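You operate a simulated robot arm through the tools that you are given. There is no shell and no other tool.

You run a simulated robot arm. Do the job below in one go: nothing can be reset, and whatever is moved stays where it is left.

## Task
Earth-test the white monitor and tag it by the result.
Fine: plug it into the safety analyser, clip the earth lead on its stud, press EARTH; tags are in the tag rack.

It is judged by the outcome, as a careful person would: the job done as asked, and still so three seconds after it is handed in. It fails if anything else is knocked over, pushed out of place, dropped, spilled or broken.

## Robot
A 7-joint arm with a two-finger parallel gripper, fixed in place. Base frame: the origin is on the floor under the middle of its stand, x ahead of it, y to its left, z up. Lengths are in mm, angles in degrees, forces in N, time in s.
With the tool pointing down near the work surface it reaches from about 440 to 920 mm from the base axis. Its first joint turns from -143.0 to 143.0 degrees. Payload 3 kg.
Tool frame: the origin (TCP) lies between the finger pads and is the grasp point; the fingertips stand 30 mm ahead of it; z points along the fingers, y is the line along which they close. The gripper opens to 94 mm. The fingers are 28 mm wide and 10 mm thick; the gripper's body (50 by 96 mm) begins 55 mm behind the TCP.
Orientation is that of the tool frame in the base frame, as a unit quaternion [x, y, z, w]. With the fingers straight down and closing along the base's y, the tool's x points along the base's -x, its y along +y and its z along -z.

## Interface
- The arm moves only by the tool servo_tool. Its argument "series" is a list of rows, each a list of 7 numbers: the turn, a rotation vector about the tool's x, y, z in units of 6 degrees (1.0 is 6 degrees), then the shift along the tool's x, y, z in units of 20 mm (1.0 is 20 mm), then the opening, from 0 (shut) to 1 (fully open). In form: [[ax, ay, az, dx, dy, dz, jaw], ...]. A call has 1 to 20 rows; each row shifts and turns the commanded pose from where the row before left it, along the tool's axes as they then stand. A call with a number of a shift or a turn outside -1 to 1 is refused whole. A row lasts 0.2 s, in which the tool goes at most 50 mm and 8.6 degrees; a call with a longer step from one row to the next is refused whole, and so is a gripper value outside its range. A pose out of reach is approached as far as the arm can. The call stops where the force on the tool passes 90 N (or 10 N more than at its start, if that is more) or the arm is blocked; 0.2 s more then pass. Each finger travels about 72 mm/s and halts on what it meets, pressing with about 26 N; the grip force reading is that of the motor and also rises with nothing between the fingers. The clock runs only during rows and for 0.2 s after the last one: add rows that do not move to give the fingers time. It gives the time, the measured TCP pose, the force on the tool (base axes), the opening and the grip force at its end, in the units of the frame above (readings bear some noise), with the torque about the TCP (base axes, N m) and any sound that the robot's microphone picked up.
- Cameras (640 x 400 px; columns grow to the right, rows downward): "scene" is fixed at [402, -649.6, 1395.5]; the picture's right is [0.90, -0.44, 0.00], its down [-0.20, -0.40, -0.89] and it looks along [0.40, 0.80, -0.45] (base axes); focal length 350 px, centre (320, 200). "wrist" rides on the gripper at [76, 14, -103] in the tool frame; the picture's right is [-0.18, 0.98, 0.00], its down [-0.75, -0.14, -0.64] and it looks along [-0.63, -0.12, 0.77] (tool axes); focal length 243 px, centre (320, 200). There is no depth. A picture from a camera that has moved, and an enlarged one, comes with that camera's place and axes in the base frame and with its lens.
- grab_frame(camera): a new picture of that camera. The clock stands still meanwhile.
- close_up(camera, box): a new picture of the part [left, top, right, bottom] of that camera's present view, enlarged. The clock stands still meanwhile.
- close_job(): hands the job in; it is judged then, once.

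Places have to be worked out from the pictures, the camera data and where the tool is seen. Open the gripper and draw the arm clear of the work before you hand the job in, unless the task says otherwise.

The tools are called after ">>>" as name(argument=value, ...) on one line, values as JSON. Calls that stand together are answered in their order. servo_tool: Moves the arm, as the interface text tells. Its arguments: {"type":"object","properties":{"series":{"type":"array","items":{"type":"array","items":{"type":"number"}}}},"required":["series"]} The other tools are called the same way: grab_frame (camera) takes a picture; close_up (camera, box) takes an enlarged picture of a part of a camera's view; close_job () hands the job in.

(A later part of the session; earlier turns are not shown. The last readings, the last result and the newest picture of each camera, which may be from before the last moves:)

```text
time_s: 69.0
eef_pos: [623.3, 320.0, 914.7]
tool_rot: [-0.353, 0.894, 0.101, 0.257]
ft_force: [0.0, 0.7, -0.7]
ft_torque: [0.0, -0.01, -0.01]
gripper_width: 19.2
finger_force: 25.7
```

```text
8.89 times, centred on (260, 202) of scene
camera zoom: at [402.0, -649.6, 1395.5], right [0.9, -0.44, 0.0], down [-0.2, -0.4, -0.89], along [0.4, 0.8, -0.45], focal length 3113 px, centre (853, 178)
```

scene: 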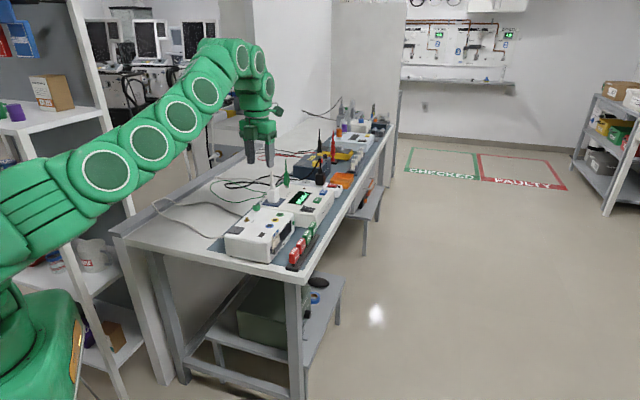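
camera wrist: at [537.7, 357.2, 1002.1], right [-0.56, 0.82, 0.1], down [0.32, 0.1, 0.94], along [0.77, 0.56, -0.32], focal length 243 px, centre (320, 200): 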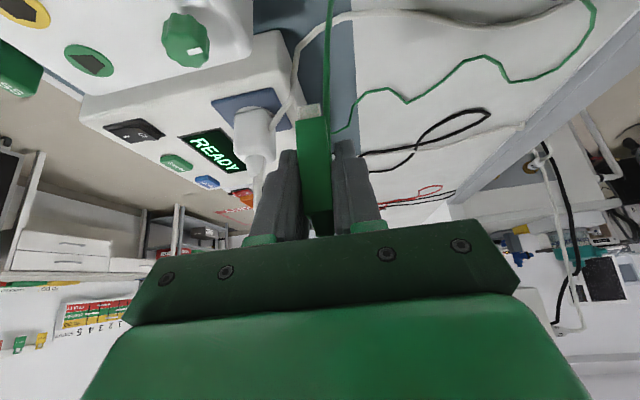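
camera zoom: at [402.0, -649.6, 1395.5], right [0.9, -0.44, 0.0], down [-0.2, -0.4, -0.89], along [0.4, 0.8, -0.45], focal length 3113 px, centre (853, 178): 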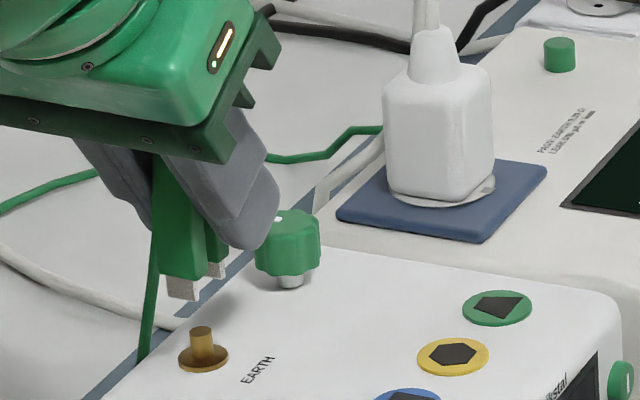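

The clip hangs about 17 mm above the stud. I take tight close-ups from both cameras to judge the remaining offset.

>>> close_up(camera="scene", box=[247, 195, 275, 215])

>>> close_up(camera="wrist", box=[290, 55, 350, 105])

```text
16.00 times, centred on (261, 205) of scene
camera zoom: at [402.0, -649.6, 1395.5], right [0.9, -0.44, 0.0], down [-0.2, -0.4, -0.89], along [0.4, 0.8, -0.45], focal length 5604 px, centre (1264, 120)
```

zoom: 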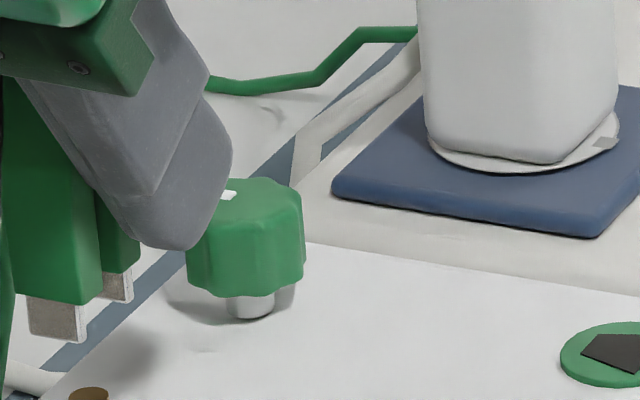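

```text
8.00 times, centred on (320, 80) of wrist
camera zoom: at [526.3, 249.3, 960.8], right [-0.56, 0.82, 0.1], down [0.32, 0.1, 0.94], along [0.77, 0.56, -0.32], focal length 1941 px, centre (320, 1160)
```

zoom: 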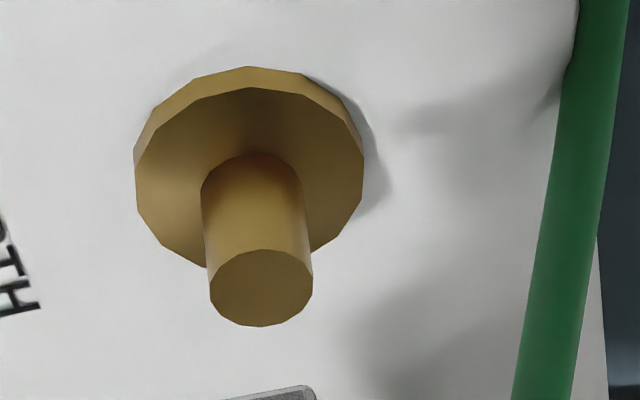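

Jaw and stud agree within about a millimetre (the jaw gap is ~14 mm, the stud shaft ~8 mm). I nudge 1 mm and lower 16 mm, then check.

>>> servo_tool(series=[[0, 0, 0, 0.127, 0.0083, 0.235, 0], [0, 0, 0, 0.127, 0.0083, 0.235, 0], [0, 0, 0, 0.127, 0.0083, 0.235, 0], [0, 0, 0, 0, 0, 0, 0]])

>>> close_up(camera="scene", box=[235, 200, 263, 220])

>>> close_up(camera="wrist", box=[270, 40, 370, 140])

```text
time_s: 70.0
eef_pos: [621.9, 321.1, 897.3]
tool_rot: [-0.352, 0.895, 0.101, 0.255]
ft_force: [-1.1, -0.4, -0.3]
ft_torque: [0.01, -0.03, -0.04]
gripper_width: 19.6
finger_force: 25.8
```

```text
16.00 times, centred on (249, 210) of scene
camera zoom: at [402.0, -649.6, 1395.5], right [0.9, -0.44, 0.0], down [-0.2, -0.4, -0.89], along [0.4, 0.8, -0.45], focal length 5604 px, centre (1456, 40)
```

zoom: 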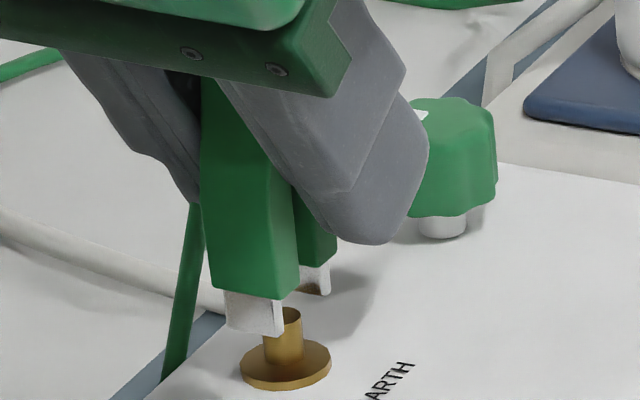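

```text
4.00 times, centred on (320, 90) of wrist
camera zoom: at [525.9, 249.7, 944.3], right [-0.56, 0.82, 0.1], down [0.32, 0.1, 0.94], along [0.77, 0.56, -0.32], focal length 970 px, centre (320, 640)
```

zoom: 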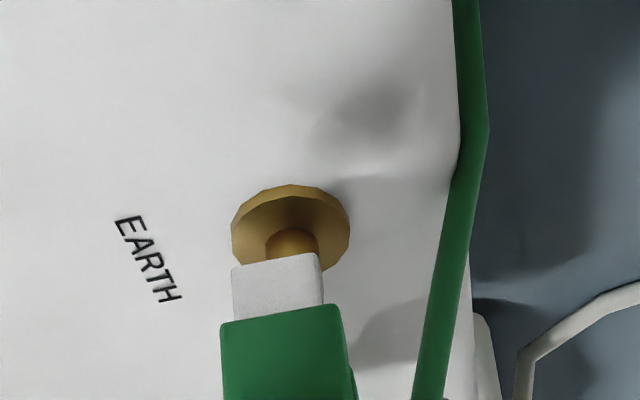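

The shaft is between the two jaws. I correct 0.7 mm sideways and lower in 3 mm steps, watching the force.

>>> servo_tool(series=[[0, 0, 0, 0.0795, 0.035, 0.127, 0], [0, 0, 0, 0.0795, 0, 0.127, 0], [0, 0, 0, 0, 0, 0, 0]])

>>> close_up(camera="scene", box=[235, 200, 263, 220])

```text
time_s: 70.8
eef_pos: [621.3, 321.3, 890.2]
tool_rot: [-0.353, 0.894, 0.101, 0.256]
ft_force: [0.5, 0.1, 0.8]
ft_torque: [0.03, 0.02, -0.05]
gripper_width: 19.4
finger_force: 26.1
```

```text
16.00 times, centred on (249, 210) of scene
camera zoom: at [402.0, -649.6, 1395.5], right [0.9, -0.44, 0.0], down [-0.2, -0.4, -0.89], along [0.4, 0.8, -0.45], focal length 5604 px, centre (1456, 40)
```

zoom: 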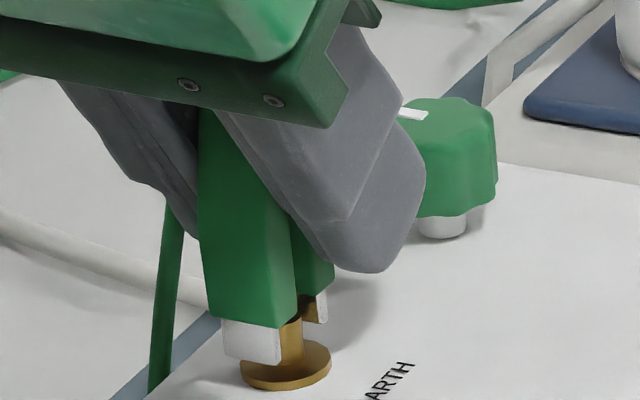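

Still no contact; the jaw is just above the flange. Another 2 × 2 mm.

>>> servo_tool(series=[[0, 0, 0, 0.053, 0, 0.085, 0], [0, 0, 0, 0.053, 0, 0.085, 0], [0, 0, 0, 0, 0, 0, 0]])

>>> close_up(camera="scene", box=[235, 200, 263, 220])

```text
time_s: 71.6
eef_pos: [620.9, 320.3, 886.2]
tool_rot: [-0.353, 0.895, 0.101, 0.255]
ft_force: [-0.3, -0.2, -1.0]
ft_torque: [0.05, 0.01, -0.03]
gripper_width: 19.4
finger_force: 25.5
```

```text
16.00 times, centred on (249, 210) of scene
camera zoom: at [402.0, -649.6, 1395.5], right [0.9, -0.44, 0.0], down [-0.2, -0.4, -0.89], along [0.4, 0.8, -0.45], focal length 5604 px, centre (1456, 40)
```

zoom: 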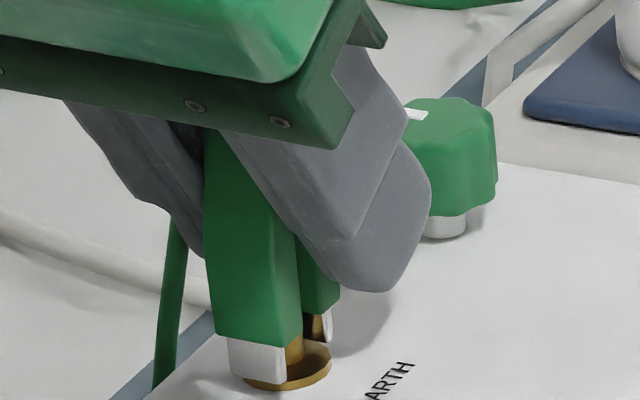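

Jaws are about level with the flange. I keep lowering in 2 mm steps until contact is felt.

>>> servo_tool(series=[[0, 0, 0, 0.053, 0, 0.085, 0], [0, 0, 0, 0, 0, 0, 0]])

>>> close_up(camera="wrist", box=[270, 40, 370, 140])

```text
time_s: 72.2
eef_pos: [623.4, 321.0, 886.9]
tool_rot: [-0.353, 0.894, 0.101, 0.257]
ft_force: [3.4, 21.2, 14.3]
ft_torque: [0.32, -0.15, -0.07]
gripper_width: 19.4
finger_force: 26.3
```

```text
4.00 times, centred on (320, 90) of wrist
camera zoom: at [525.7, 250.7, 932.7], right [-0.56, 0.82, 0.1], down [0.31, 0.1, 0.94], along [0.77, 0.56, -0.31], focal length 970 px, centre (320, 640)
```

zoom: 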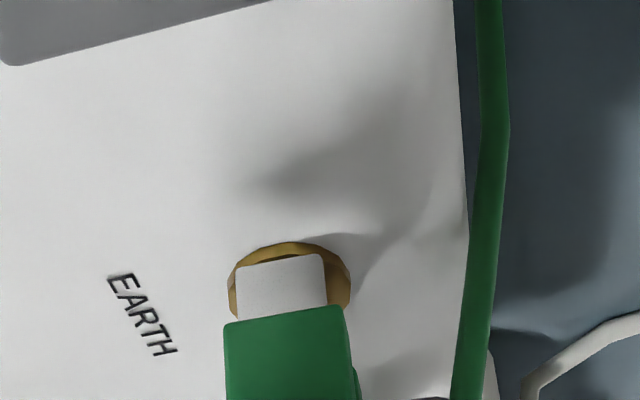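

Contact: 14 N upward with some sideways pull, and the jaw sits on the stud's flange. I release the clip and watch whether it stays.

>>> servo_tool(series=[[0, 0, 0, 0, 0, 0, 0.3], [0, 0, 0, 0, 0, 0, 0.45], [0, 0, 0, 0, 0, 0, 0.5], [0, 0, 0, 0, 0, 0, 0.5]])

>>> grab_frame(camera="wrist")

>>> close_up(camera="scene", box=[225, 170, 285, 220])

```text
time_s: 73.2
eef_pos: [623.0, 320.2, 885.1]
tool_rot: [-0.352, 0.894, 0.101, 0.257]
ft_force: [0.1, 0.0, 0.9]
ft_torque: [0.04, 0.0, -0.01]
gripper_width: 47.4
finger_force: 0.1
```

```text
taken
camera wrist: at [525.2, 249.9, 931.9], right [-0.56, 0.82, 0.1], down [0.32, 0.1, 0.94], along [0.77, 0.56, -0.32], focal length 243 px, centre (320, 200)
```

wrist: 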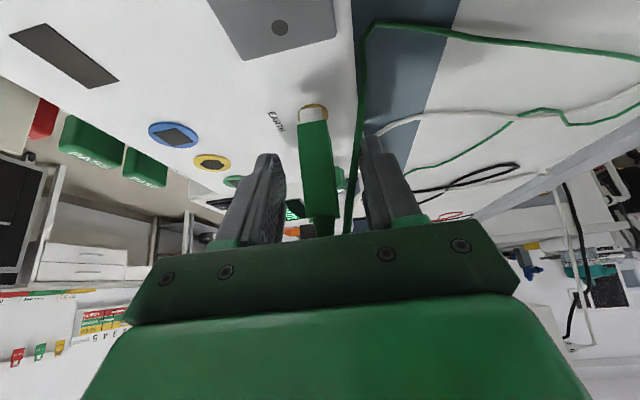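

```text
8.00 times, centred on (255, 195) of scene
camera zoom: at [402.0, -649.6, 1395.5], right [0.9, -0.44, 0.0], down [-0.2, -0.4, -0.89], along [0.4, 0.8, -0.45], focal length 2802 px, centre (840, 240)
```

zoom: 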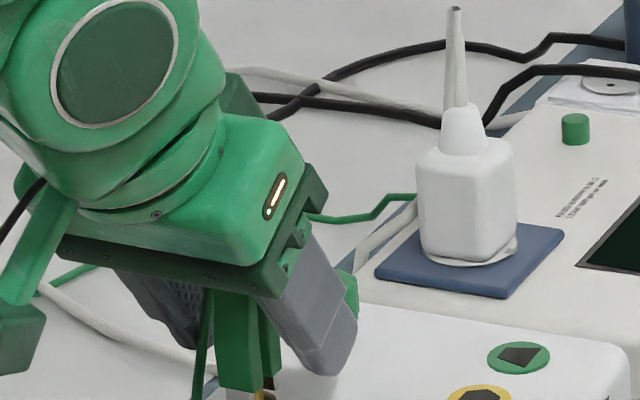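

The clip stands on the stud by itself. I retreat 108 mm along the tool axis and take pictures to check clip and plug.

>>> servo_tool(series=[[0, 0, 0, 0, 0, -0.4, 0.5], [0, 0, 0, 0, 0, -1, 0.5], [0, 0, 0, 0, 0, -1, 0.5], [0, 0, 0, 0, 0, -1, 0.5], [0, 0, 0, 0, 0, -1, 0.5], [0, 0, 0, 0, 0, -1, 0.5], [0, 0, 0, 0, 0, 0, 0.5]])

>>> grab_frame(camera="wrist")

>>> close_up(camera="scene", box=[215, 160, 335, 250])

```text
time_s: 74.8
eef_pos: [578.3, 282.4, 977.8]
tool_rot: [-0.353, 0.895, 0.102, 0.255]
ft_force: [-0.9, -0.5, 0.5]
ft_torque: [0.0, 0.01, -0.02]
gripper_width: 47.1
finger_force: 0.0
```

```text
taken
camera wrist: at [481.4, 212.2, 1024.3], right [-0.56, 0.82, 0.1], down [0.32, 0.1, 0.94], along [0.77, 0.56, -0.32], focal length 243 px, centre (320, 200)
```

wrist: 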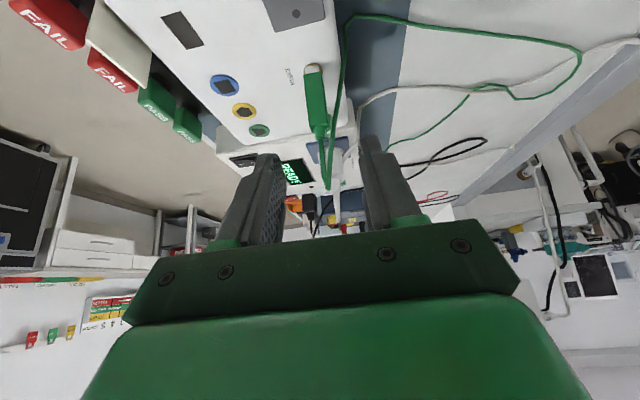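

```text
4.44 times, centred on (275, 205) of scene
camera zoom: at [402.0, -649.6, 1395.5], right [0.9, -0.44, 0.0], down [-0.2, -0.4, -0.89], along [0.4, 0.8, -0.45], focal length 1557 px, centre (520, 178)
```

zoom: 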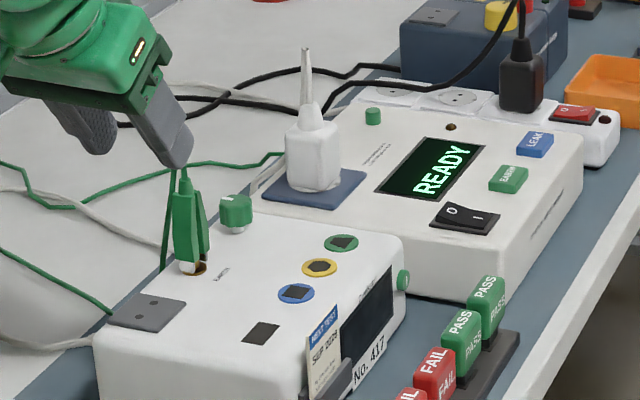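

Clip on the stud, plug in the socket, READY shown. Next the EARTH button, which triangulates to about (897.5, 373.5, 828). I close the fingers and first sidestep toward the bench's front, away from the clip's lead.

>>> servo_tool(series=[[0, 0, 0, 0, -0.9, 0, 0.3], [0, 0, 0, 0, -0.9, 0, 0.1], [0, 0, 0, 0, -0.9, 0, 0], [0, 0, 0, 0, -0.9, 0, 0], [0, 0, 0, 0, -0.9, 0, 0], [0, 0, 0, 0, 0, 0, 0]])

>>> grab_frame(camera="wrist")

```text
time_s: 76.2
eef_pos: [640.8, 216.3, 977.7]
tool_rot: [-0.352, 0.894, 0.102, 0.257]
ft_force: [-1.0, 0.2, -0.1]
ft_torque: [0.01, 0.02, 0.0]
gripper_width: 0.0
finger_force: 26.8
```

```text
taken
camera wrist: at [544.8, 145.1, 1024.5], right [-0.56, 0.82, 0.1], down [0.32, 0.1, 0.94], along [0.77, 0.56, -0.32], focal length 243 px, centre (320, 200)
```

wrist: 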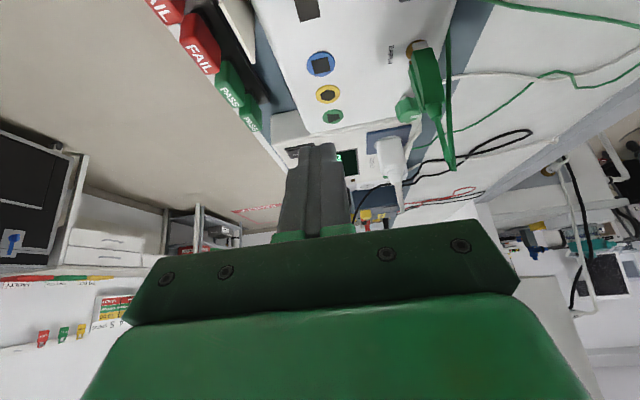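

Fingers are shut and the way along the front is free. I go toward the hover point 60 mm above the EARTH button.

>>> servo_tool(series=[[0, 0, 0, -0.678, -0.1925, 0.634, 0], [0, 0, 0, -0.678, -0.1925, 0.634, 0], [0, 0, 0, -0.678, -0.1925, 0.634, 0], [0, 0, 0, -0.678, -0.1925, 0.634, 0], [0, 0, 0, -0.678, -0.1925, 0.634, 0], [0, 0, 0, -0.678, -0.1925, 0.634, 0], [0, 0, 0, -0.678, -0.1925, 0.634, 0], [0, 0, 0, -0.678, -0.1925, 0.634, 0], [0, 0, 0, -0.678, -0.1925, 0.634, 0], [0, 0, 0, -0.678, -0.1925, 0.634, 0], [0, 0, 0, -0.678, -0.1925, 0.634, 0], [0, 0, 0, -0.678, -0.1925, 0.634, 0], [0, 0, 0, -0.678, -0.1925, 0.634, 0], [0, 0, 0, -0.678, -0.1925, 0.634, 0], [0, 0, 0, -0.678, -0.1925, 0.634, 0], [0, 0, 0, -0.678, -0.1925, 0.634, 0], [0, 0, 0, 0, 0, 0, 0], [0, 0, 0, 0, 0, 0, 0]])

>>> grab_frame(camera="wrist")

>>> close_up(camera="scene", box=[265, 130, 365, 220])

```text
time_s: 80.0
eef_pos: [897.3, 370.5, 920.4]
tool_rot: [-0.353, 0.895, 0.101, 0.255]
ft_force: [-1.2, -0.4, 0.0]
ft_torque: [0.02, -0.02, 0.03]
gripper_width: 0.0
finger_force: 25.2
```

```text
taken
camera wrist: at [801.2, 300.0, 967.0], right [-0.56, 0.82, 0.1], down [0.32, 0.1, 0.94], along [0.77, 0.56, -0.32], focal length 243 px, centre (320, 200)
```

wrist: 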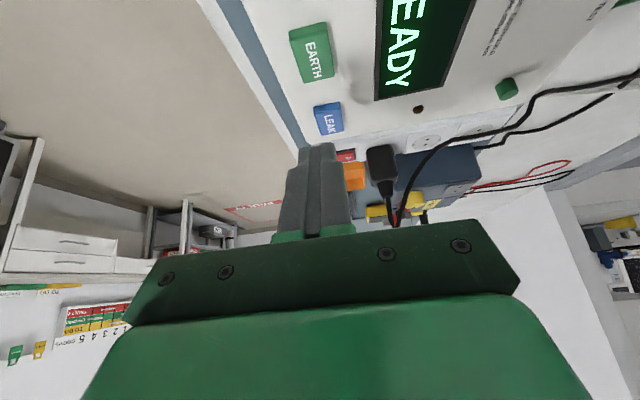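

```text
4.44 times, centred on (315, 175) of scene
camera zoom: at [402.0, -649.6, 1395.5], right [0.9, -0.44, 0.0], down [-0.2, -0.4, -0.89], along [0.4, 0.8, -0.45], focal length 1557 px, centre (342, 311)
```

zoom: 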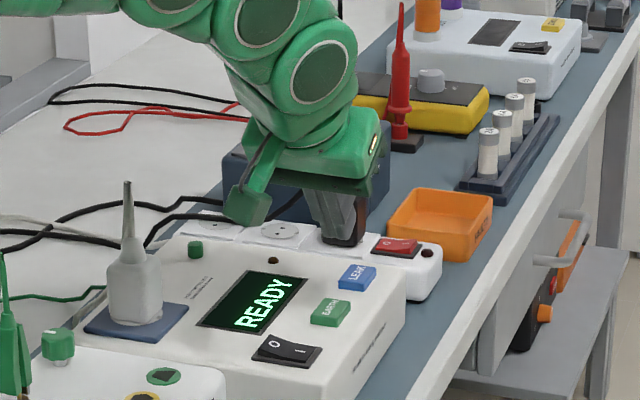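

I'm hovering beyond the display; EARTH and LEAK are both in view. I zoom in to fix the button's centre.

>>> close_up(camera="wrist", box=[270, 10, 370, 150])

>>> close_up(camera="scene", box=[320, 180, 360, 215])

```text
2.86 times, centred on (320, 80) of wrist
camera zoom: at [801.2, 300.0, 967.0], right [-0.56, 0.82, 0.1], down [0.32, 0.1, 0.94], along [0.77, 0.56, -0.32], focal length 693 px, centre (320, 543)
```

zoom: 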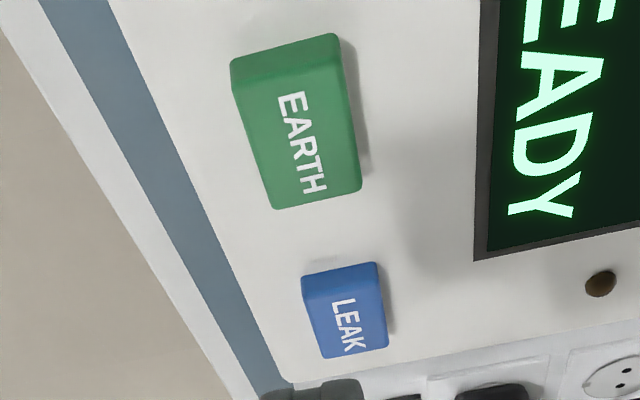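

```text
11.43 times, centred on (340, 198) of scene
camera zoom: at [402.0, -649.6, 1395.5], right [0.9, -0.44, 0.0], down [-0.2, -0.4, -0.89], along [0.4, 0.8, -0.45], focal length 4003 px, centre (91, 229)
```

zoom: 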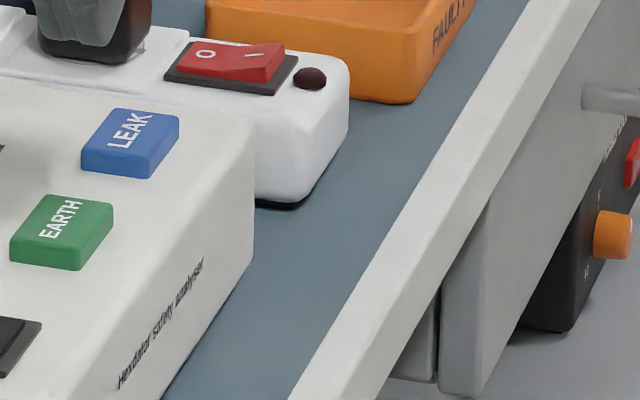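

The EARTH button's top centre is at about (898, 377.5, 826). I shift 4.5 mm sideways and come down 50 mm to just above it.

>>> servo_tool(series=[[0, 0, 0, 0.435, 0.075, 0.712, 0], [0, 0, 0, 0.435, 0.075, 0.712, 0], [0, 0, 0, 0.435, 0.075, 0.712, 0], [0, 0, 0, 0, 0, 0, 0], [0, 0, 0, 0, 0, 0, 0]])

>>> close_up(camera="wrist", box=[240, 60, 400, 220])

>>> close_up(camera="scene", box=[305, 165, 365, 215])

```text
time_s: 81.2
eef_pos: [893.9, 374.7, 870.4]
tool_rot: [-0.353, 0.894, 0.101, 0.256]
ft_force: [0.3, 0.5, -1.7]
ft_torque: [-0.02, 0.0, -0.03]
gripper_width: 0.1
finger_force: 25.6
```

```text
2.50 times, centred on (320, 140) of wrist
camera zoom: at [797.8, 303.4, 916.7], right [-0.56, 0.82, 0.1], down [0.32, 0.1, 0.94], along [0.77, 0.56, -0.32], focal length 606 px, centre (320, 350)
```

zoom: 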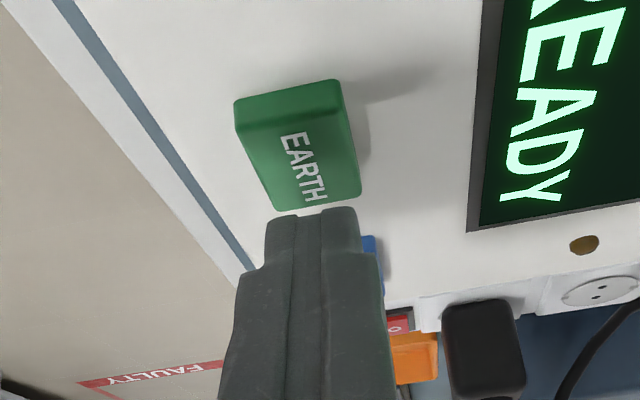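

```text
8.00 times, centred on (335, 190) of scene
camera zoom: at [402.0, -649.6, 1395.5], right [0.9, -0.44, 0.0], down [-0.2, -0.4, -0.89], along [0.4, 0.8, -0.45], focal length 2802 px, centre (200, 280)
```

zoom: 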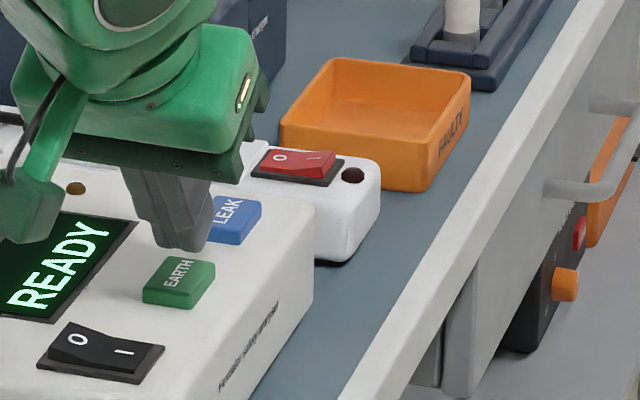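

Fingertips are about 11 mm above the button's middle. I lower 9 mm and then press in small steps.

>>> servo_tool(series=[[0, 0, 0, 0.07, 0, 0.225, 0], [0, 0, 0, 0.12, 0, 0.191, 0], [0, 0, 0, 0, 0, 0, 0]])

>>> close_up(camera="scene", box=[305, 165, 365, 215])

```text
time_s: 82.0
eef_pos: [894.8, 373.0, 861.6]
tool_rot: [-0.353, 0.895, 0.101, 0.255]
ft_force: [1.4, -0.4, 2.6]
ft_torque: [-0.02, -0.03, 0.01]
gripper_width: 0.0
finger_force: 25.8
heard: click
```

```text
8.00 times, centred on (335, 190) of scene
camera zoom: at [402.0, -649.6, 1395.5], right [0.9, -0.44, 0.0], down [-0.2, -0.4, -0.89], along [0.4, 0.8, -0.45], focal length 2802 px, centre (200, 280)
```

zoom: 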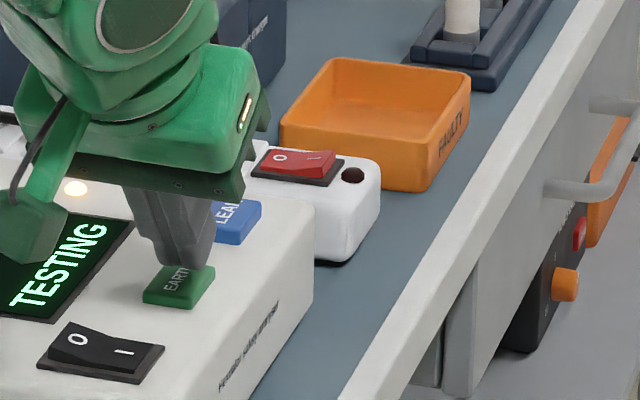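

A click was heard and the display now reads TESTING. I lift off the button and wait for the result.

>>> servo_tool(series=[[0, 0, 0, -0.265, 0, -0.424, 0], [0, 0, 0, -0.53, 0, -0.848, 0], [0, 0, 0, -0.53, 0, -0.848, 0], [0, 0, 0, 0, 0, 0, 0], [0, 0, 0, 0, 0, 0, 0], [0, 0, 0, 0, 0, 0, 0], [0, 0, 0, 0, 0, 0, 0], [0, 0, 0, 0, 0, 0, 0], [0, 0, 0, 0, 0, 0, 0], [0, 0, 0, 0, 0, 0, 0]])

>>> close_up(camera="scene", box=[270, 165, 350, 225])

>>> grab_frame(camera="wrist")

```text
time_s: 84.2
eef_pos: [896.3, 374.9, 911.3]
tool_rot: [-0.352, 0.895, 0.101, 0.256]
ft_force: [-0.6, 1.0, 0.0]
ft_torque: [-0.01, -0.02, 0.0]
gripper_width: 0.0
finger_force: 25.9
```

```text
6.67 times, centred on (310, 195) of scene
camera zoom: at [402.0, -649.6, 1395.5], right [0.9, -0.44, 0.0], down [-0.2, -0.4, -0.89], along [0.4, 0.8, -0.45], focal length 2335 px, centre (387, 233)
```

zoom: 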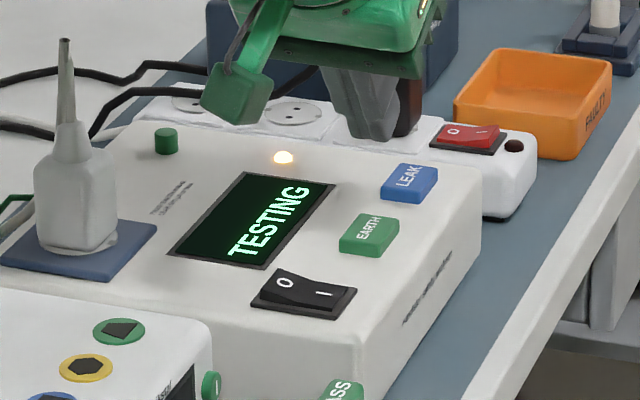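

```text
taken
camera wrist: at [798.9, 304.4, 956.6], right [-0.56, 0.82, 0.1], down [0.32, 0.1, 0.94], along [0.77, 0.56, -0.32], focal length 243 px, centre (320, 200)
```

wrist: 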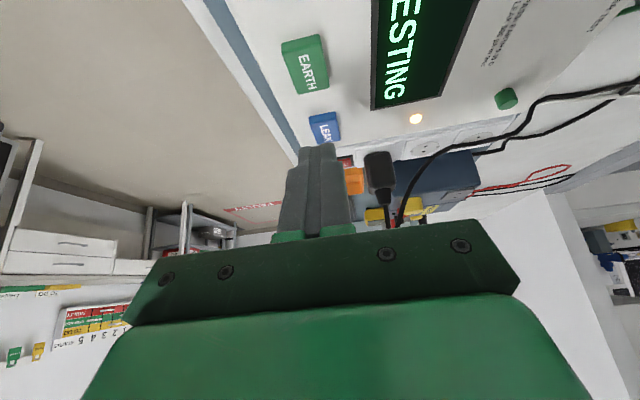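

Still TESTING with the amber lamp lit. I wait a few seconds longer without moving.

>>> servo_tool(series=[[0, 0, 0, 0, 0, 0, 0], [0, 0, 0, 0, 0, 0, 0], [0, 0, 0, 0, 0, 0, 0], [0, 0, 0, 0, 0, 0, 0], [0, 0, 0, 0, 0, 0, 0], [0, 0, 0, 0, 0, 0, 0], [0, 0, 0, 0, 0, 0, 0], [0, 0, 0, 0, 0, 0, 0], [0, 0, 0, 0, 0, 0, 0], [0, 0, 0, 0, 0, 0, 0], [0, 0, 0, 0, 0, 0, 0], [0, 0, 0, 0, 0, 0, 0], [0, 0, 0, 0, 0, 0, 0], [0, 0, 0, 0, 0, 0, 0], [0, 0, 0, 0, 0, 0, 0]])

>>> close_up(camera="scene", box=[270, 165, 350, 225])

```text
time_s: 87.4
eef_pos: [894.9, 374.0, 910.0]
tool_rot: [-0.352, 0.895, 0.101, 0.256]
ft_force: [0.0, 0.0, -0.2]
ft_torque: [0.02, -0.02, 0.0]
gripper_width: 0.1
finger_force: 25.9
```

```text
6.67 times, centred on (310, 195) of scene
camera zoom: at [402.0, -649.6, 1395.5], right [0.9, -0.44, 0.0], down [-0.2, -0.4, -0.89], along [0.4, 0.8, -0.45], focal length 2335 px, centre (387, 233)
```

zoom: 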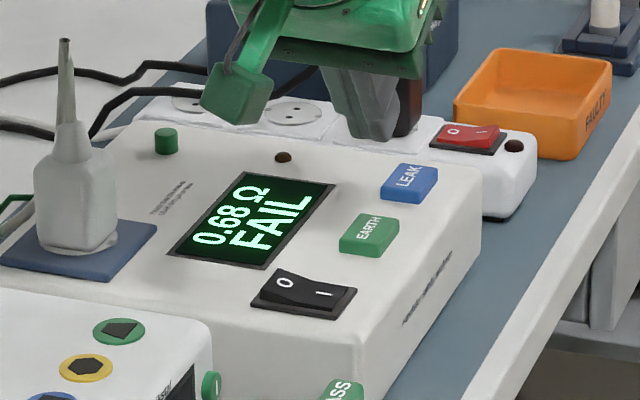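

Result: 0.68 Ω, FAIL (limit 0.30 Ω), so a FAIL tag is needed. I retreat back along the bench, level the tool at yaw 45°, and go to view the tag rack and the dark pad on the monitor's top.

>>> servo_tool(series=[[0, 0, 0, 0.607, -0.096, -0.697, 0], [0, 0, 0, 0.607, -0.096, -0.697, 0], [0, 0, 0, 0.607, -0.096, -0.697, 0], [0, 0, 0, 0.607, -0.096, -0.697, 0], [0, 0, 0, 0.607, -0.096, -0.697, 0], [0, 0, 0, 0.607, -0.096, -0.697, 0], [0, 0, 0, 0.607, -0.096, -0.697, 0], [0, 0, 0, 0.607, -0.096, -0.697, 0], [0, 0, 0, 0.607, -0.096, -0.697, 0], [0, 0, 0, 0.607, -0.096, -0.697, 0], [0, 0, 0, 0.607, -0.096, -0.697, 0], [0, 0, 0, 0.607, -0.096, -0.697, 0], [0, 0, 0, 0.607, -0.096, -0.697, 0], [0, 0.889, 0, 0, 0, 0, 0.2], [0, 0.889, 0, 0, 0, 0, 0.4], [0, 0.889, 0, 0, 0, 0, 0.5], [0, 0.889, 0, 0, 0, 0, 0.5], [0, 0.889, 0, 0, 0, 0, 0.5], [0, 0.889, -0.317, 0, 0, 0, 0.5], [0, 0, 0, 0, 0, 0, 0.5]])

>>> grab_frame(camera="wrist")

>>> close_up(camera="scene", box=[225, 170, 345, 270])

```text
time_s: 91.6
eef_pos: [744.4, 200.0, 981.3]
tool_rot: [-0.383, 0.924, 0.0, -0.002]
ft_force: [0.1, -0.8, 0.6]
ft_torque: [0.05, 0.02, 0.01]
gripper_width: 47.3
finger_force: 0.1
```

```text
taken
camera wrist: at [680.7, 156.7, 1083.3], right [-0.56, 0.83, 0.0], down [0.63, 0.43, 0.64], along [0.53, 0.36, -0.77], focal length 243 px, centre (320, 200)
```

wrist: 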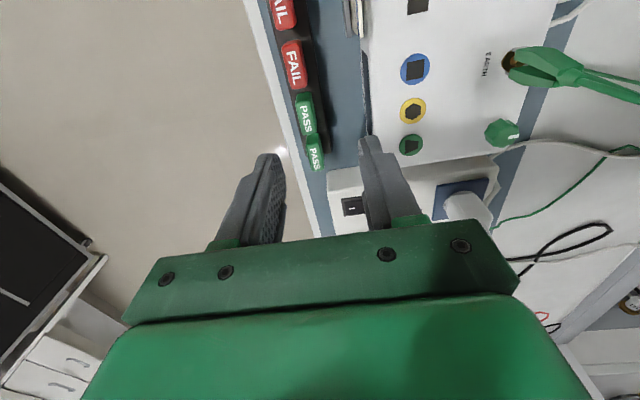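

```text
4.00 times, centred on (285, 220) of scene
camera zoom: at [402.0, -649.6, 1395.5], right [0.9, -0.44, 0.0], down [-0.2, -0.4, -0.89], along [0.4, 0.8, -0.45], focal length 1401 px, centre (460, 120)
```

zoom: 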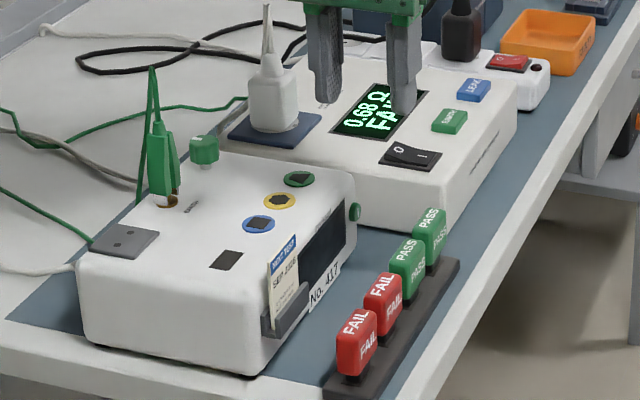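

The tool is level at (744, 200, 980). I zoom on the tags and the dark pad to measure them.

>>> close_up(camera="wrist", box=[250, 0, 450, 170])

>>> close_up(camera="scene", box=[285, 220, 345, 272])

>>> close_up(camera="scene", box=[238, 210, 278, 240])

```text
2.35 times, centred on (350, 85) of wrist
camera zoom: at [680.7, 156.7, 1083.3], right [-0.56, 0.83, 0.0], down [0.63, 0.43, 0.64], along [0.53, 0.36, -0.77], focal length 571 px, centre (249, 471)
```

zoom: 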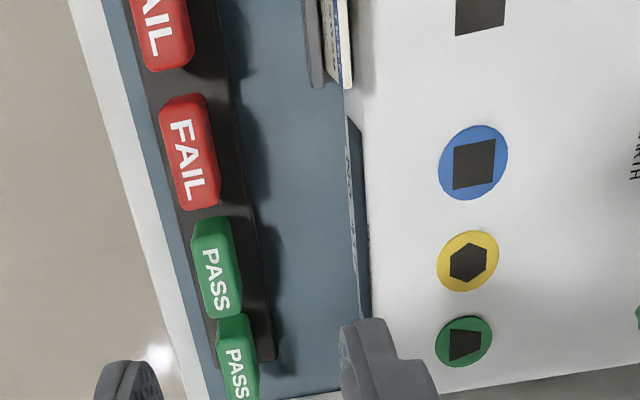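

```text
7.69 times, centred on (315, 246) of scene
camera zoom: at [402.0, -649.6, 1395.5], right [0.9, -0.44, 0.0], down [-0.2, -0.4, -0.89], along [0.4, 0.8, -0.45], focal length 2694 px, centre (358, -154)
```

zoom: 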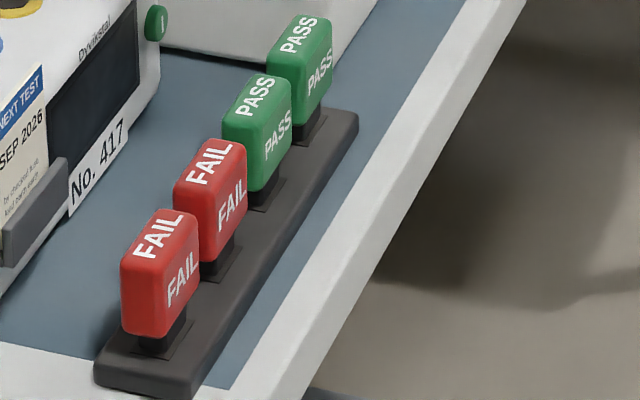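

```text
13.33 times, centred on (258, 225) of scene
camera zoom: at [402.0, -649.6, 1395.5], right [0.9, -0.44, 0.0], down [-0.2, -0.4, -0.89], along [0.4, 0.8, -0.45], focal length 4670 px, centre (1147, -133)
```

zoom: 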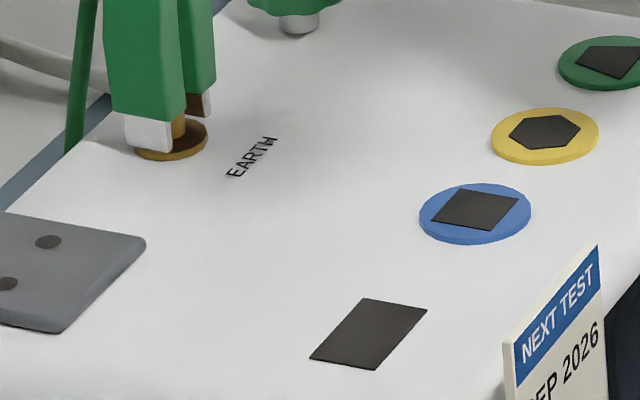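

FAIL tags are blocks of about 43 × 15 × 34 mm on small feet, tops near z≈818; the second one is near (736, 165). The dark pad on the monitor (27 × 15 mm, same alignment) is at about (636.6, 215, 840). I descend to above the second FAIL tag.

>>> servo_tool(series=[[0, 0, 0, 0.26, -0.162, 0.833, 0.5], [0, 0, 0, 0.26, -0.162, 0.833, 0.5], [0, 0, 0, 0.26, -0.162, 0.833, 0.5], [0, 0, 0, 0.26, -0.162, 0.833, 0.5], [0, 0, 0, 0.26, -0.162, 0.833, 0.5], [0, 0, 0, 0.26, -0.162, 0.833, 0.5], [0, 0, 0, 0, 0, 0, 0.5], [0, 0, 0, 0, 0, 0, 0.5]])

>>> close_up(camera="wrist", box=[210, 0, 450, 200])

>>> close_up(camera="scene", box=[265, 200, 345, 270])

```text
time_s: 93.4
eef_pos: [734.5, 162.9, 882.2]
tool_rot: [-0.382, 0.924, 0.0, -0.001]
ft_force: [0.6, -0.1, 0.5]
ft_torque: [-0.02, 0.0, -0.03]
gripper_width: 46.6
finger_force: 0.1
```

```text
2.00 times, centred on (330, 100) of wrist
camera zoom: at [671.2, 120.0, 983.5], right [-0.56, 0.83, 0.0], down [0.63, 0.43, 0.64], along [0.53, 0.36, -0.77], focal length 485 px, centre (300, 400)
```

zoom: 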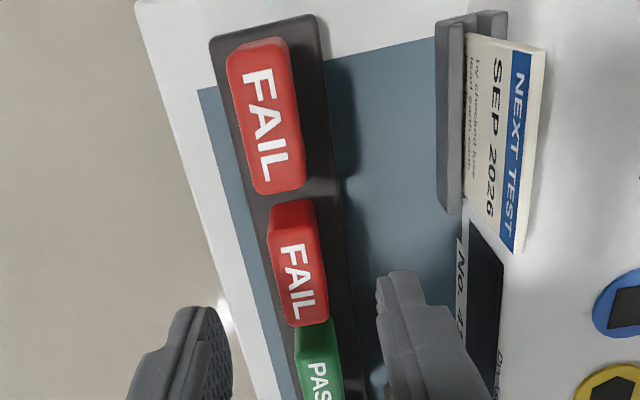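

```text
5.71 times, centred on (305, 235) of scene
camera zoom: at [402.0, -649.6, 1395.5], right [0.9, -0.44, 0.0], down [-0.2, -0.4, -0.89], along [0.4, 0.8, -0.45], focal length 2001 px, centre (406, 0)
```

zoom: 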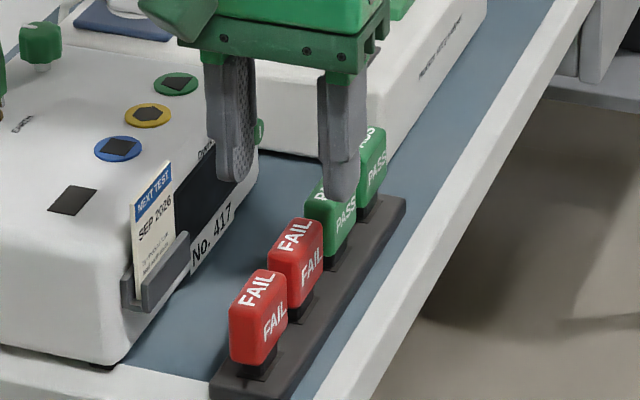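

FAIL tag 2 lies about 3.5 mm further along the bench, with its thickness centred between the fingers. I correct and descend to TCP z≈822.

>>> servo_tool(series=[[0, 0, 0, -0.175, 0, 0.8, 0.5], [0, 0, 0, 0, 0, 0.8, 0.5], [0, 0, 0, 0, 0, 0.8, 0.5], [0, 0, 0, 0, 0, 0.525, 0.5], [0, 0, 0, 0, 0, 0, 0.5], [0, 0, 0, 0, 0, 0, 0.5]])

>>> close_up(camera="wrist", box=[210, 60, 450, 260])

>>> close_up(camera="scene", box=[265, 200, 345, 270])

```text
time_s: 94.8
eef_pos: [737.1, 165.0, 822.9]
tool_rot: [-0.383, 0.924, 0.0, 0.001]
ft_force: [0.1, -0.2, 0.4]
ft_torque: [-0.02, -0.01, 0.01]
gripper_width: 47.1
finger_force: 0.2
```

```text
2.00 times, centred on (330, 160) of wrist
camera zoom: at [673.4, 122.4, 924.7], right [-0.56, 0.83, 0.0], down [0.63, 0.43, 0.64], along [0.53, 0.36, -0.77], focal length 485 px, centre (300, 280)
```

zoom: 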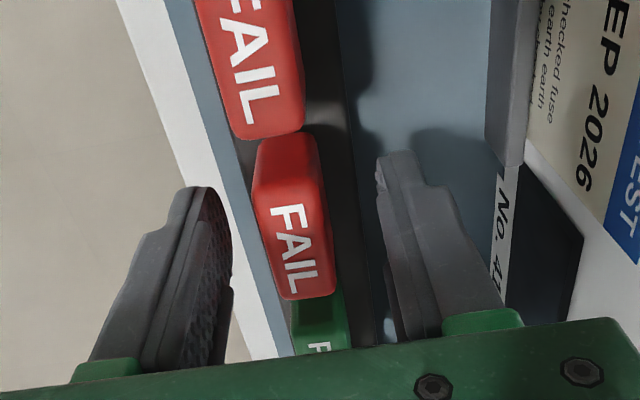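

```text
5.71 times, centred on (305, 235) of scene
camera zoom: at [402.0, -649.6, 1395.5], right [0.9, -0.44, 0.0], down [-0.2, -0.4, -0.89], along [0.4, 0.8, -0.45], focal length 2001 px, centre (406, 0)
```

zoom: 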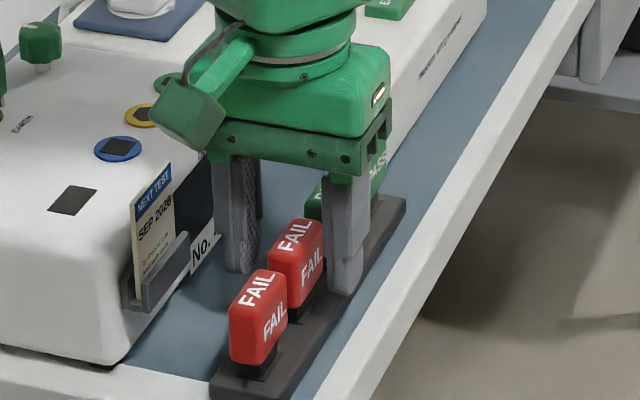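

The fingers straddle the tag. Before closing, I read the small print on the card in the monitor's holder, which is visible now.

>>> close_up(camera="wrist", box=[390, 20, 510, 180])

>>> close_up(camera="scene", box=[280, 225, 302, 255])

```text
2.50 times, centred on (450, 100) of wrist
camera zoom: at [673.4, 122.4, 924.7], right [-0.56, 0.83, 0.0], down [0.63, 0.43, 0.64], along [0.53, 0.36, -0.77], focal length 606 px, centre (-5, 450)
```

zoom: 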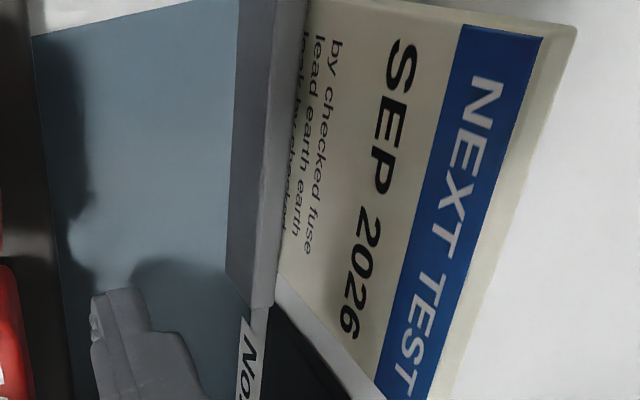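

```text
13.33 times, centred on (291, 240) of scene
camera zoom: at [402.0, -649.6, 1395.5], right [0.9, -0.44, 0.0], down [-0.2, -0.4, -0.89], along [0.4, 0.8, -0.45], focal length 4670 px, centre (707, -333)
```

zoom: 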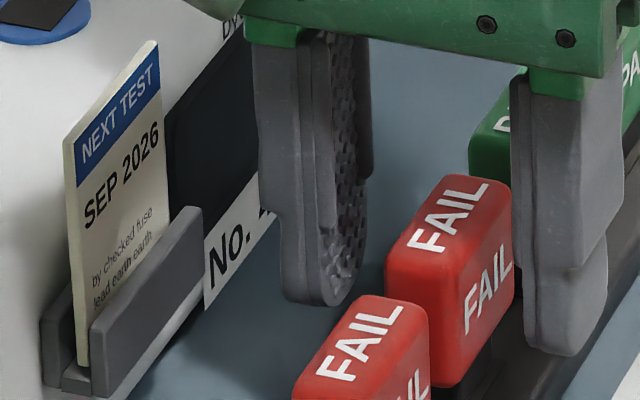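

The card's text is only filler next-test information. I close the gripper on the FAIL tag.

>>> servo_tool(series=[[0, 0, 0, 0, 0, 0, 0.35], [0, 0, 0, 0, 0, 0, 0.2], [0, 0, 0, 0, 0, 0, 0.08], [0, 0, 0, 0, 0, 0, 0], [0, 0, 0, 0, 0, 0, 0]])

>>> close_up(camera="wrist", box=[210, 60, 450, 260])

```text
time_s: 96.0
eef_pos: [737.5, 165.3, 822.6]
tool_rot: [-0.383, 0.924, 0.0, 0.001]
ft_force: [8.8, -8.9, 24.7]
ft_torque: [-0.29, -0.29, 0.01]
gripper_width: 16.4
finger_force: 25.8
```

```text
2.00 times, centred on (330, 160) of wrist
camera zoom: at [673.8, 122.1, 925.6], right [-0.56, 0.83, 0.0], down [0.63, 0.43, 0.64], along [0.53, 0.36, -0.77], focal length 485 px, centre (300, 280)
```

zoom: 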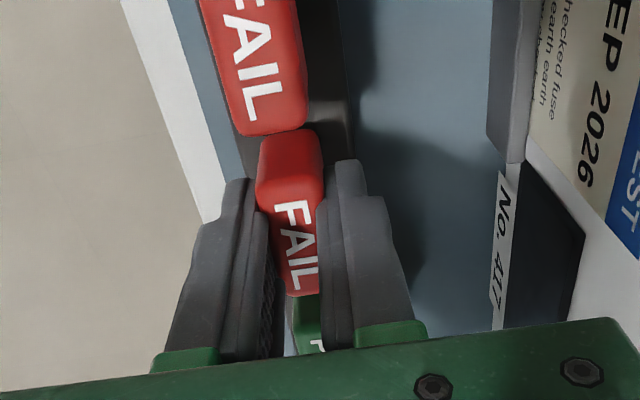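

The tag is held at 16.4 mm. I lift it straight up, slowly at first.

>>> servo_tool(series=[[0, 0, 0, 0, 0, -0.25, 0], [0, 0, 0, 0, 0, -0.4, 0], [0, 0, 0, 0, 0, -0.6, 0], [0, 0, 0, 0, 0, -0.75, 0], [0, 0, 0, 0, 0, -0.75, 0], [0, 0, 0, 0, 0, -0.75, 0], [0, 0, 0, 0, 0, 0, 0]])

>>> close_up(camera="wrist", box=[210, 60, 450, 260])

>>> close_up(camera="scene", box=[265, 190, 345, 270])

```text
time_s: 97.6
eef_pos: [737.5, 165.6, 890.7]
tool_rot: [-0.382, 0.924, 0.0, 0.0]
ft_force: [0.0, -0.5, -0.3]
ft_torque: [-0.01, 0.05, -0.02]
gripper_width: 16.7
finger_force: 26.1
```

```text
2.00 times, centred on (330, 160) of wrist
camera zoom: at [674.5, 122.5, 994.5], right [-0.56, 0.83, 0.0], down [0.63, 0.43, 0.64], along [0.53, 0.36, -0.77], focal length 485 px, centre (300, 280)
```

zoom: 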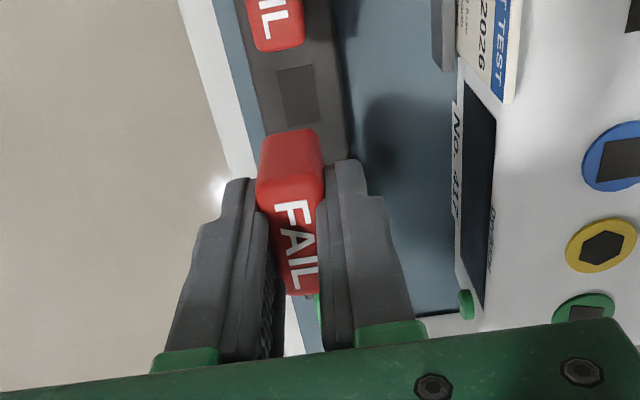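

```text
5.00 times, centred on (305, 230) of scene
camera zoom: at [402.0, -649.6, 1395.5], right [0.9, -0.44, 0.0], down [-0.2, -0.4, -0.89], along [0.4, 0.8, -0.45], focal length 1751 px, centre (395, 50)
```

zoom: 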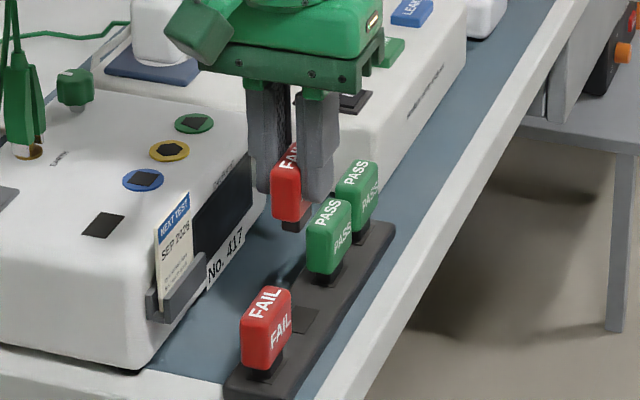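

The tag came up with its foot, leaving a matching dark slot in the rack. I raise it another 50 mm, clear of the card, and carry it over the monitor's dark pad.

>>> servo_tool(series=[[0, 0, 0, 0, 0, -0.833, 0], [0, 0, 0, 0, 0, -0.833, 0], [0, 0, 0, 0, 0, -0.833, 0], [0, 0, 0, 0.311, 0.883, 0, 0], [0, 0, 0, 0.311, 0.883, 0, 0], [0, 0, 0, 0.311, 0.883, 0, 0], [0, 0, 0, 0.311, 0.883, 0, 0], [0, 0, 0, 0.311, 0.883, 0, 0], [0, 0, 0, 0.311, 0.883, 0, 0], [0, 0, 0, 0, 0, 0, 0], [0, 0, 0, 0, 0, 0, 0]])

>>> close_up(camera="wrist", box=[210, 0, 450, 200])

>>> close_up(camera="scene", box=[225, 180, 325, 260])

```text
time_s: 100.0
eef_pos: [637.5, 216.3, 941.0]
tool_rot: [-0.382, 0.924, 0.0, 0.0]
ft_force: [0.3, 0.1, -0.9]
ft_torque: [-0.02, 0.0, 0.03]
gripper_width: 16.7
finger_force: 25.8
```

```text
2.00 times, centred on (330, 100) of wrist
camera zoom: at [573.7, 172.8, 1044.7], right [-0.56, 0.83, 0.0], down [0.63, 0.43, 0.64], along [0.53, 0.36, -0.77], focal length 485 px, centre (300, 400)
```

zoom: 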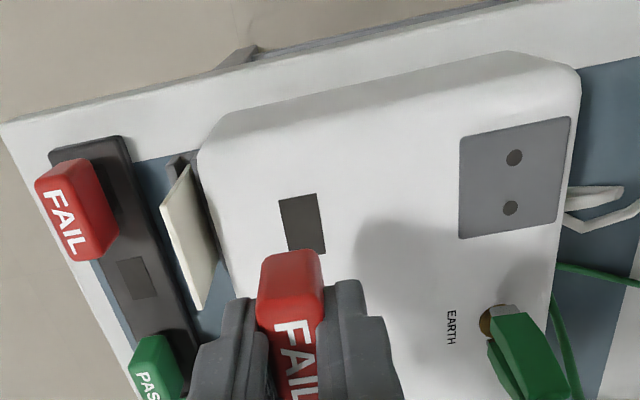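

```text
5.00 times, centred on (275, 220) of scene
camera zoom: at [402.0, -649.6, 1395.5], right [0.9, -0.44, 0.0], down [-0.2, -0.4, -0.89], along [0.4, 0.8, -0.45], focal length 1751 px, centre (545, 100)
```

zoom: 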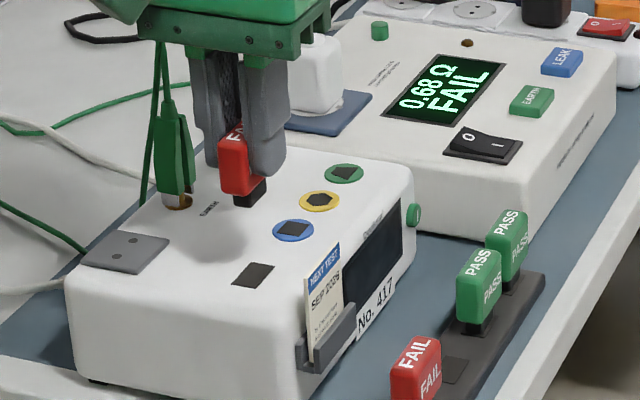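

Comparing both views, the tag should move about 3.2 mm back along the bench and 0.9 mm toward its back. I do that and lower 38 mm, then check the foot against the pad.

>>> servo_tool(series=[[0, 0, 0, 0.08, 0.0225, 0.475, 0], [0, 0, 0, 0.08, 0.0225, 0.475, 0], [0, 0, 0, 0, 0, 0.475, 0], [0, 0, 0, 0, 0, 0.475, 0], [0, 0, 0, 0, 0, 0, 0], [0, 0, 0, 0, 0, 0, 0]])

>>> close_up(camera="wrist", box=[260, 60, 380, 160])

>>> close_up(camera="scene", box=[245, 205, 285, 240])

```text
time_s: 101.4
eef_pos: [634.2, 213.1, 902.7]
tool_rot: [-0.383, 0.924, -0.001, -0.001]
ft_force: [-1.0, -0.2, 0.0]
ft_torque: [-0.04, -0.02, 0.0]
gripper_width: 16.8
finger_force: 26.0
```

```text
4.00 times, centred on (320, 110) of wrist
camera zoom: at [570.4, 169.5, 1005.9], right [-0.56, 0.83, 0.0], down [0.63, 0.43, 0.64], along [0.53, 0.36, -0.77], focal length 970 px, centre (320, 560)
```

zoom: 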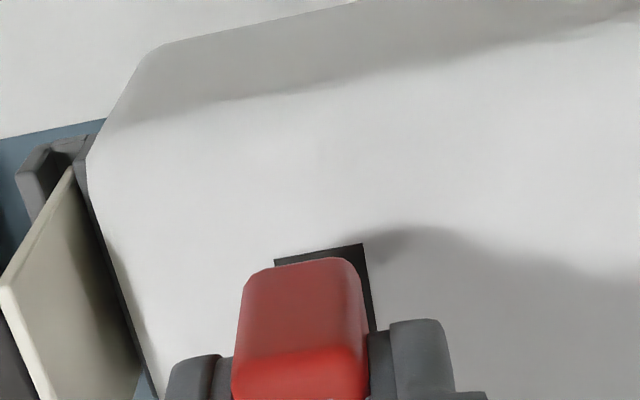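

```text
11.43 times, centred on (265, 222) of scene
camera zoom: at [402.0, -649.6, 1395.5], right [0.9, -0.44, 0.0], down [-0.2, -0.4, -0.89], along [0.4, 0.8, -0.45], focal length 4003 px, centre (949, -57)
```

zoom: 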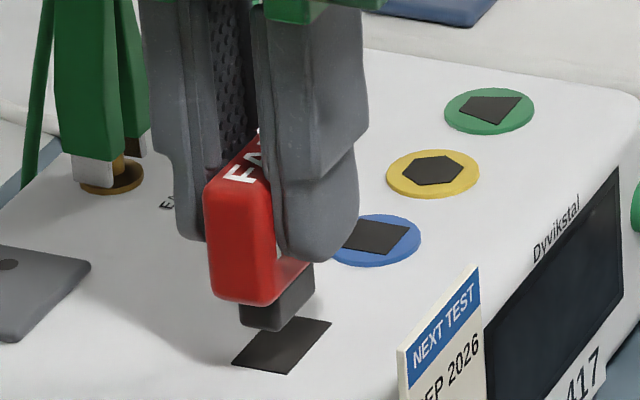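

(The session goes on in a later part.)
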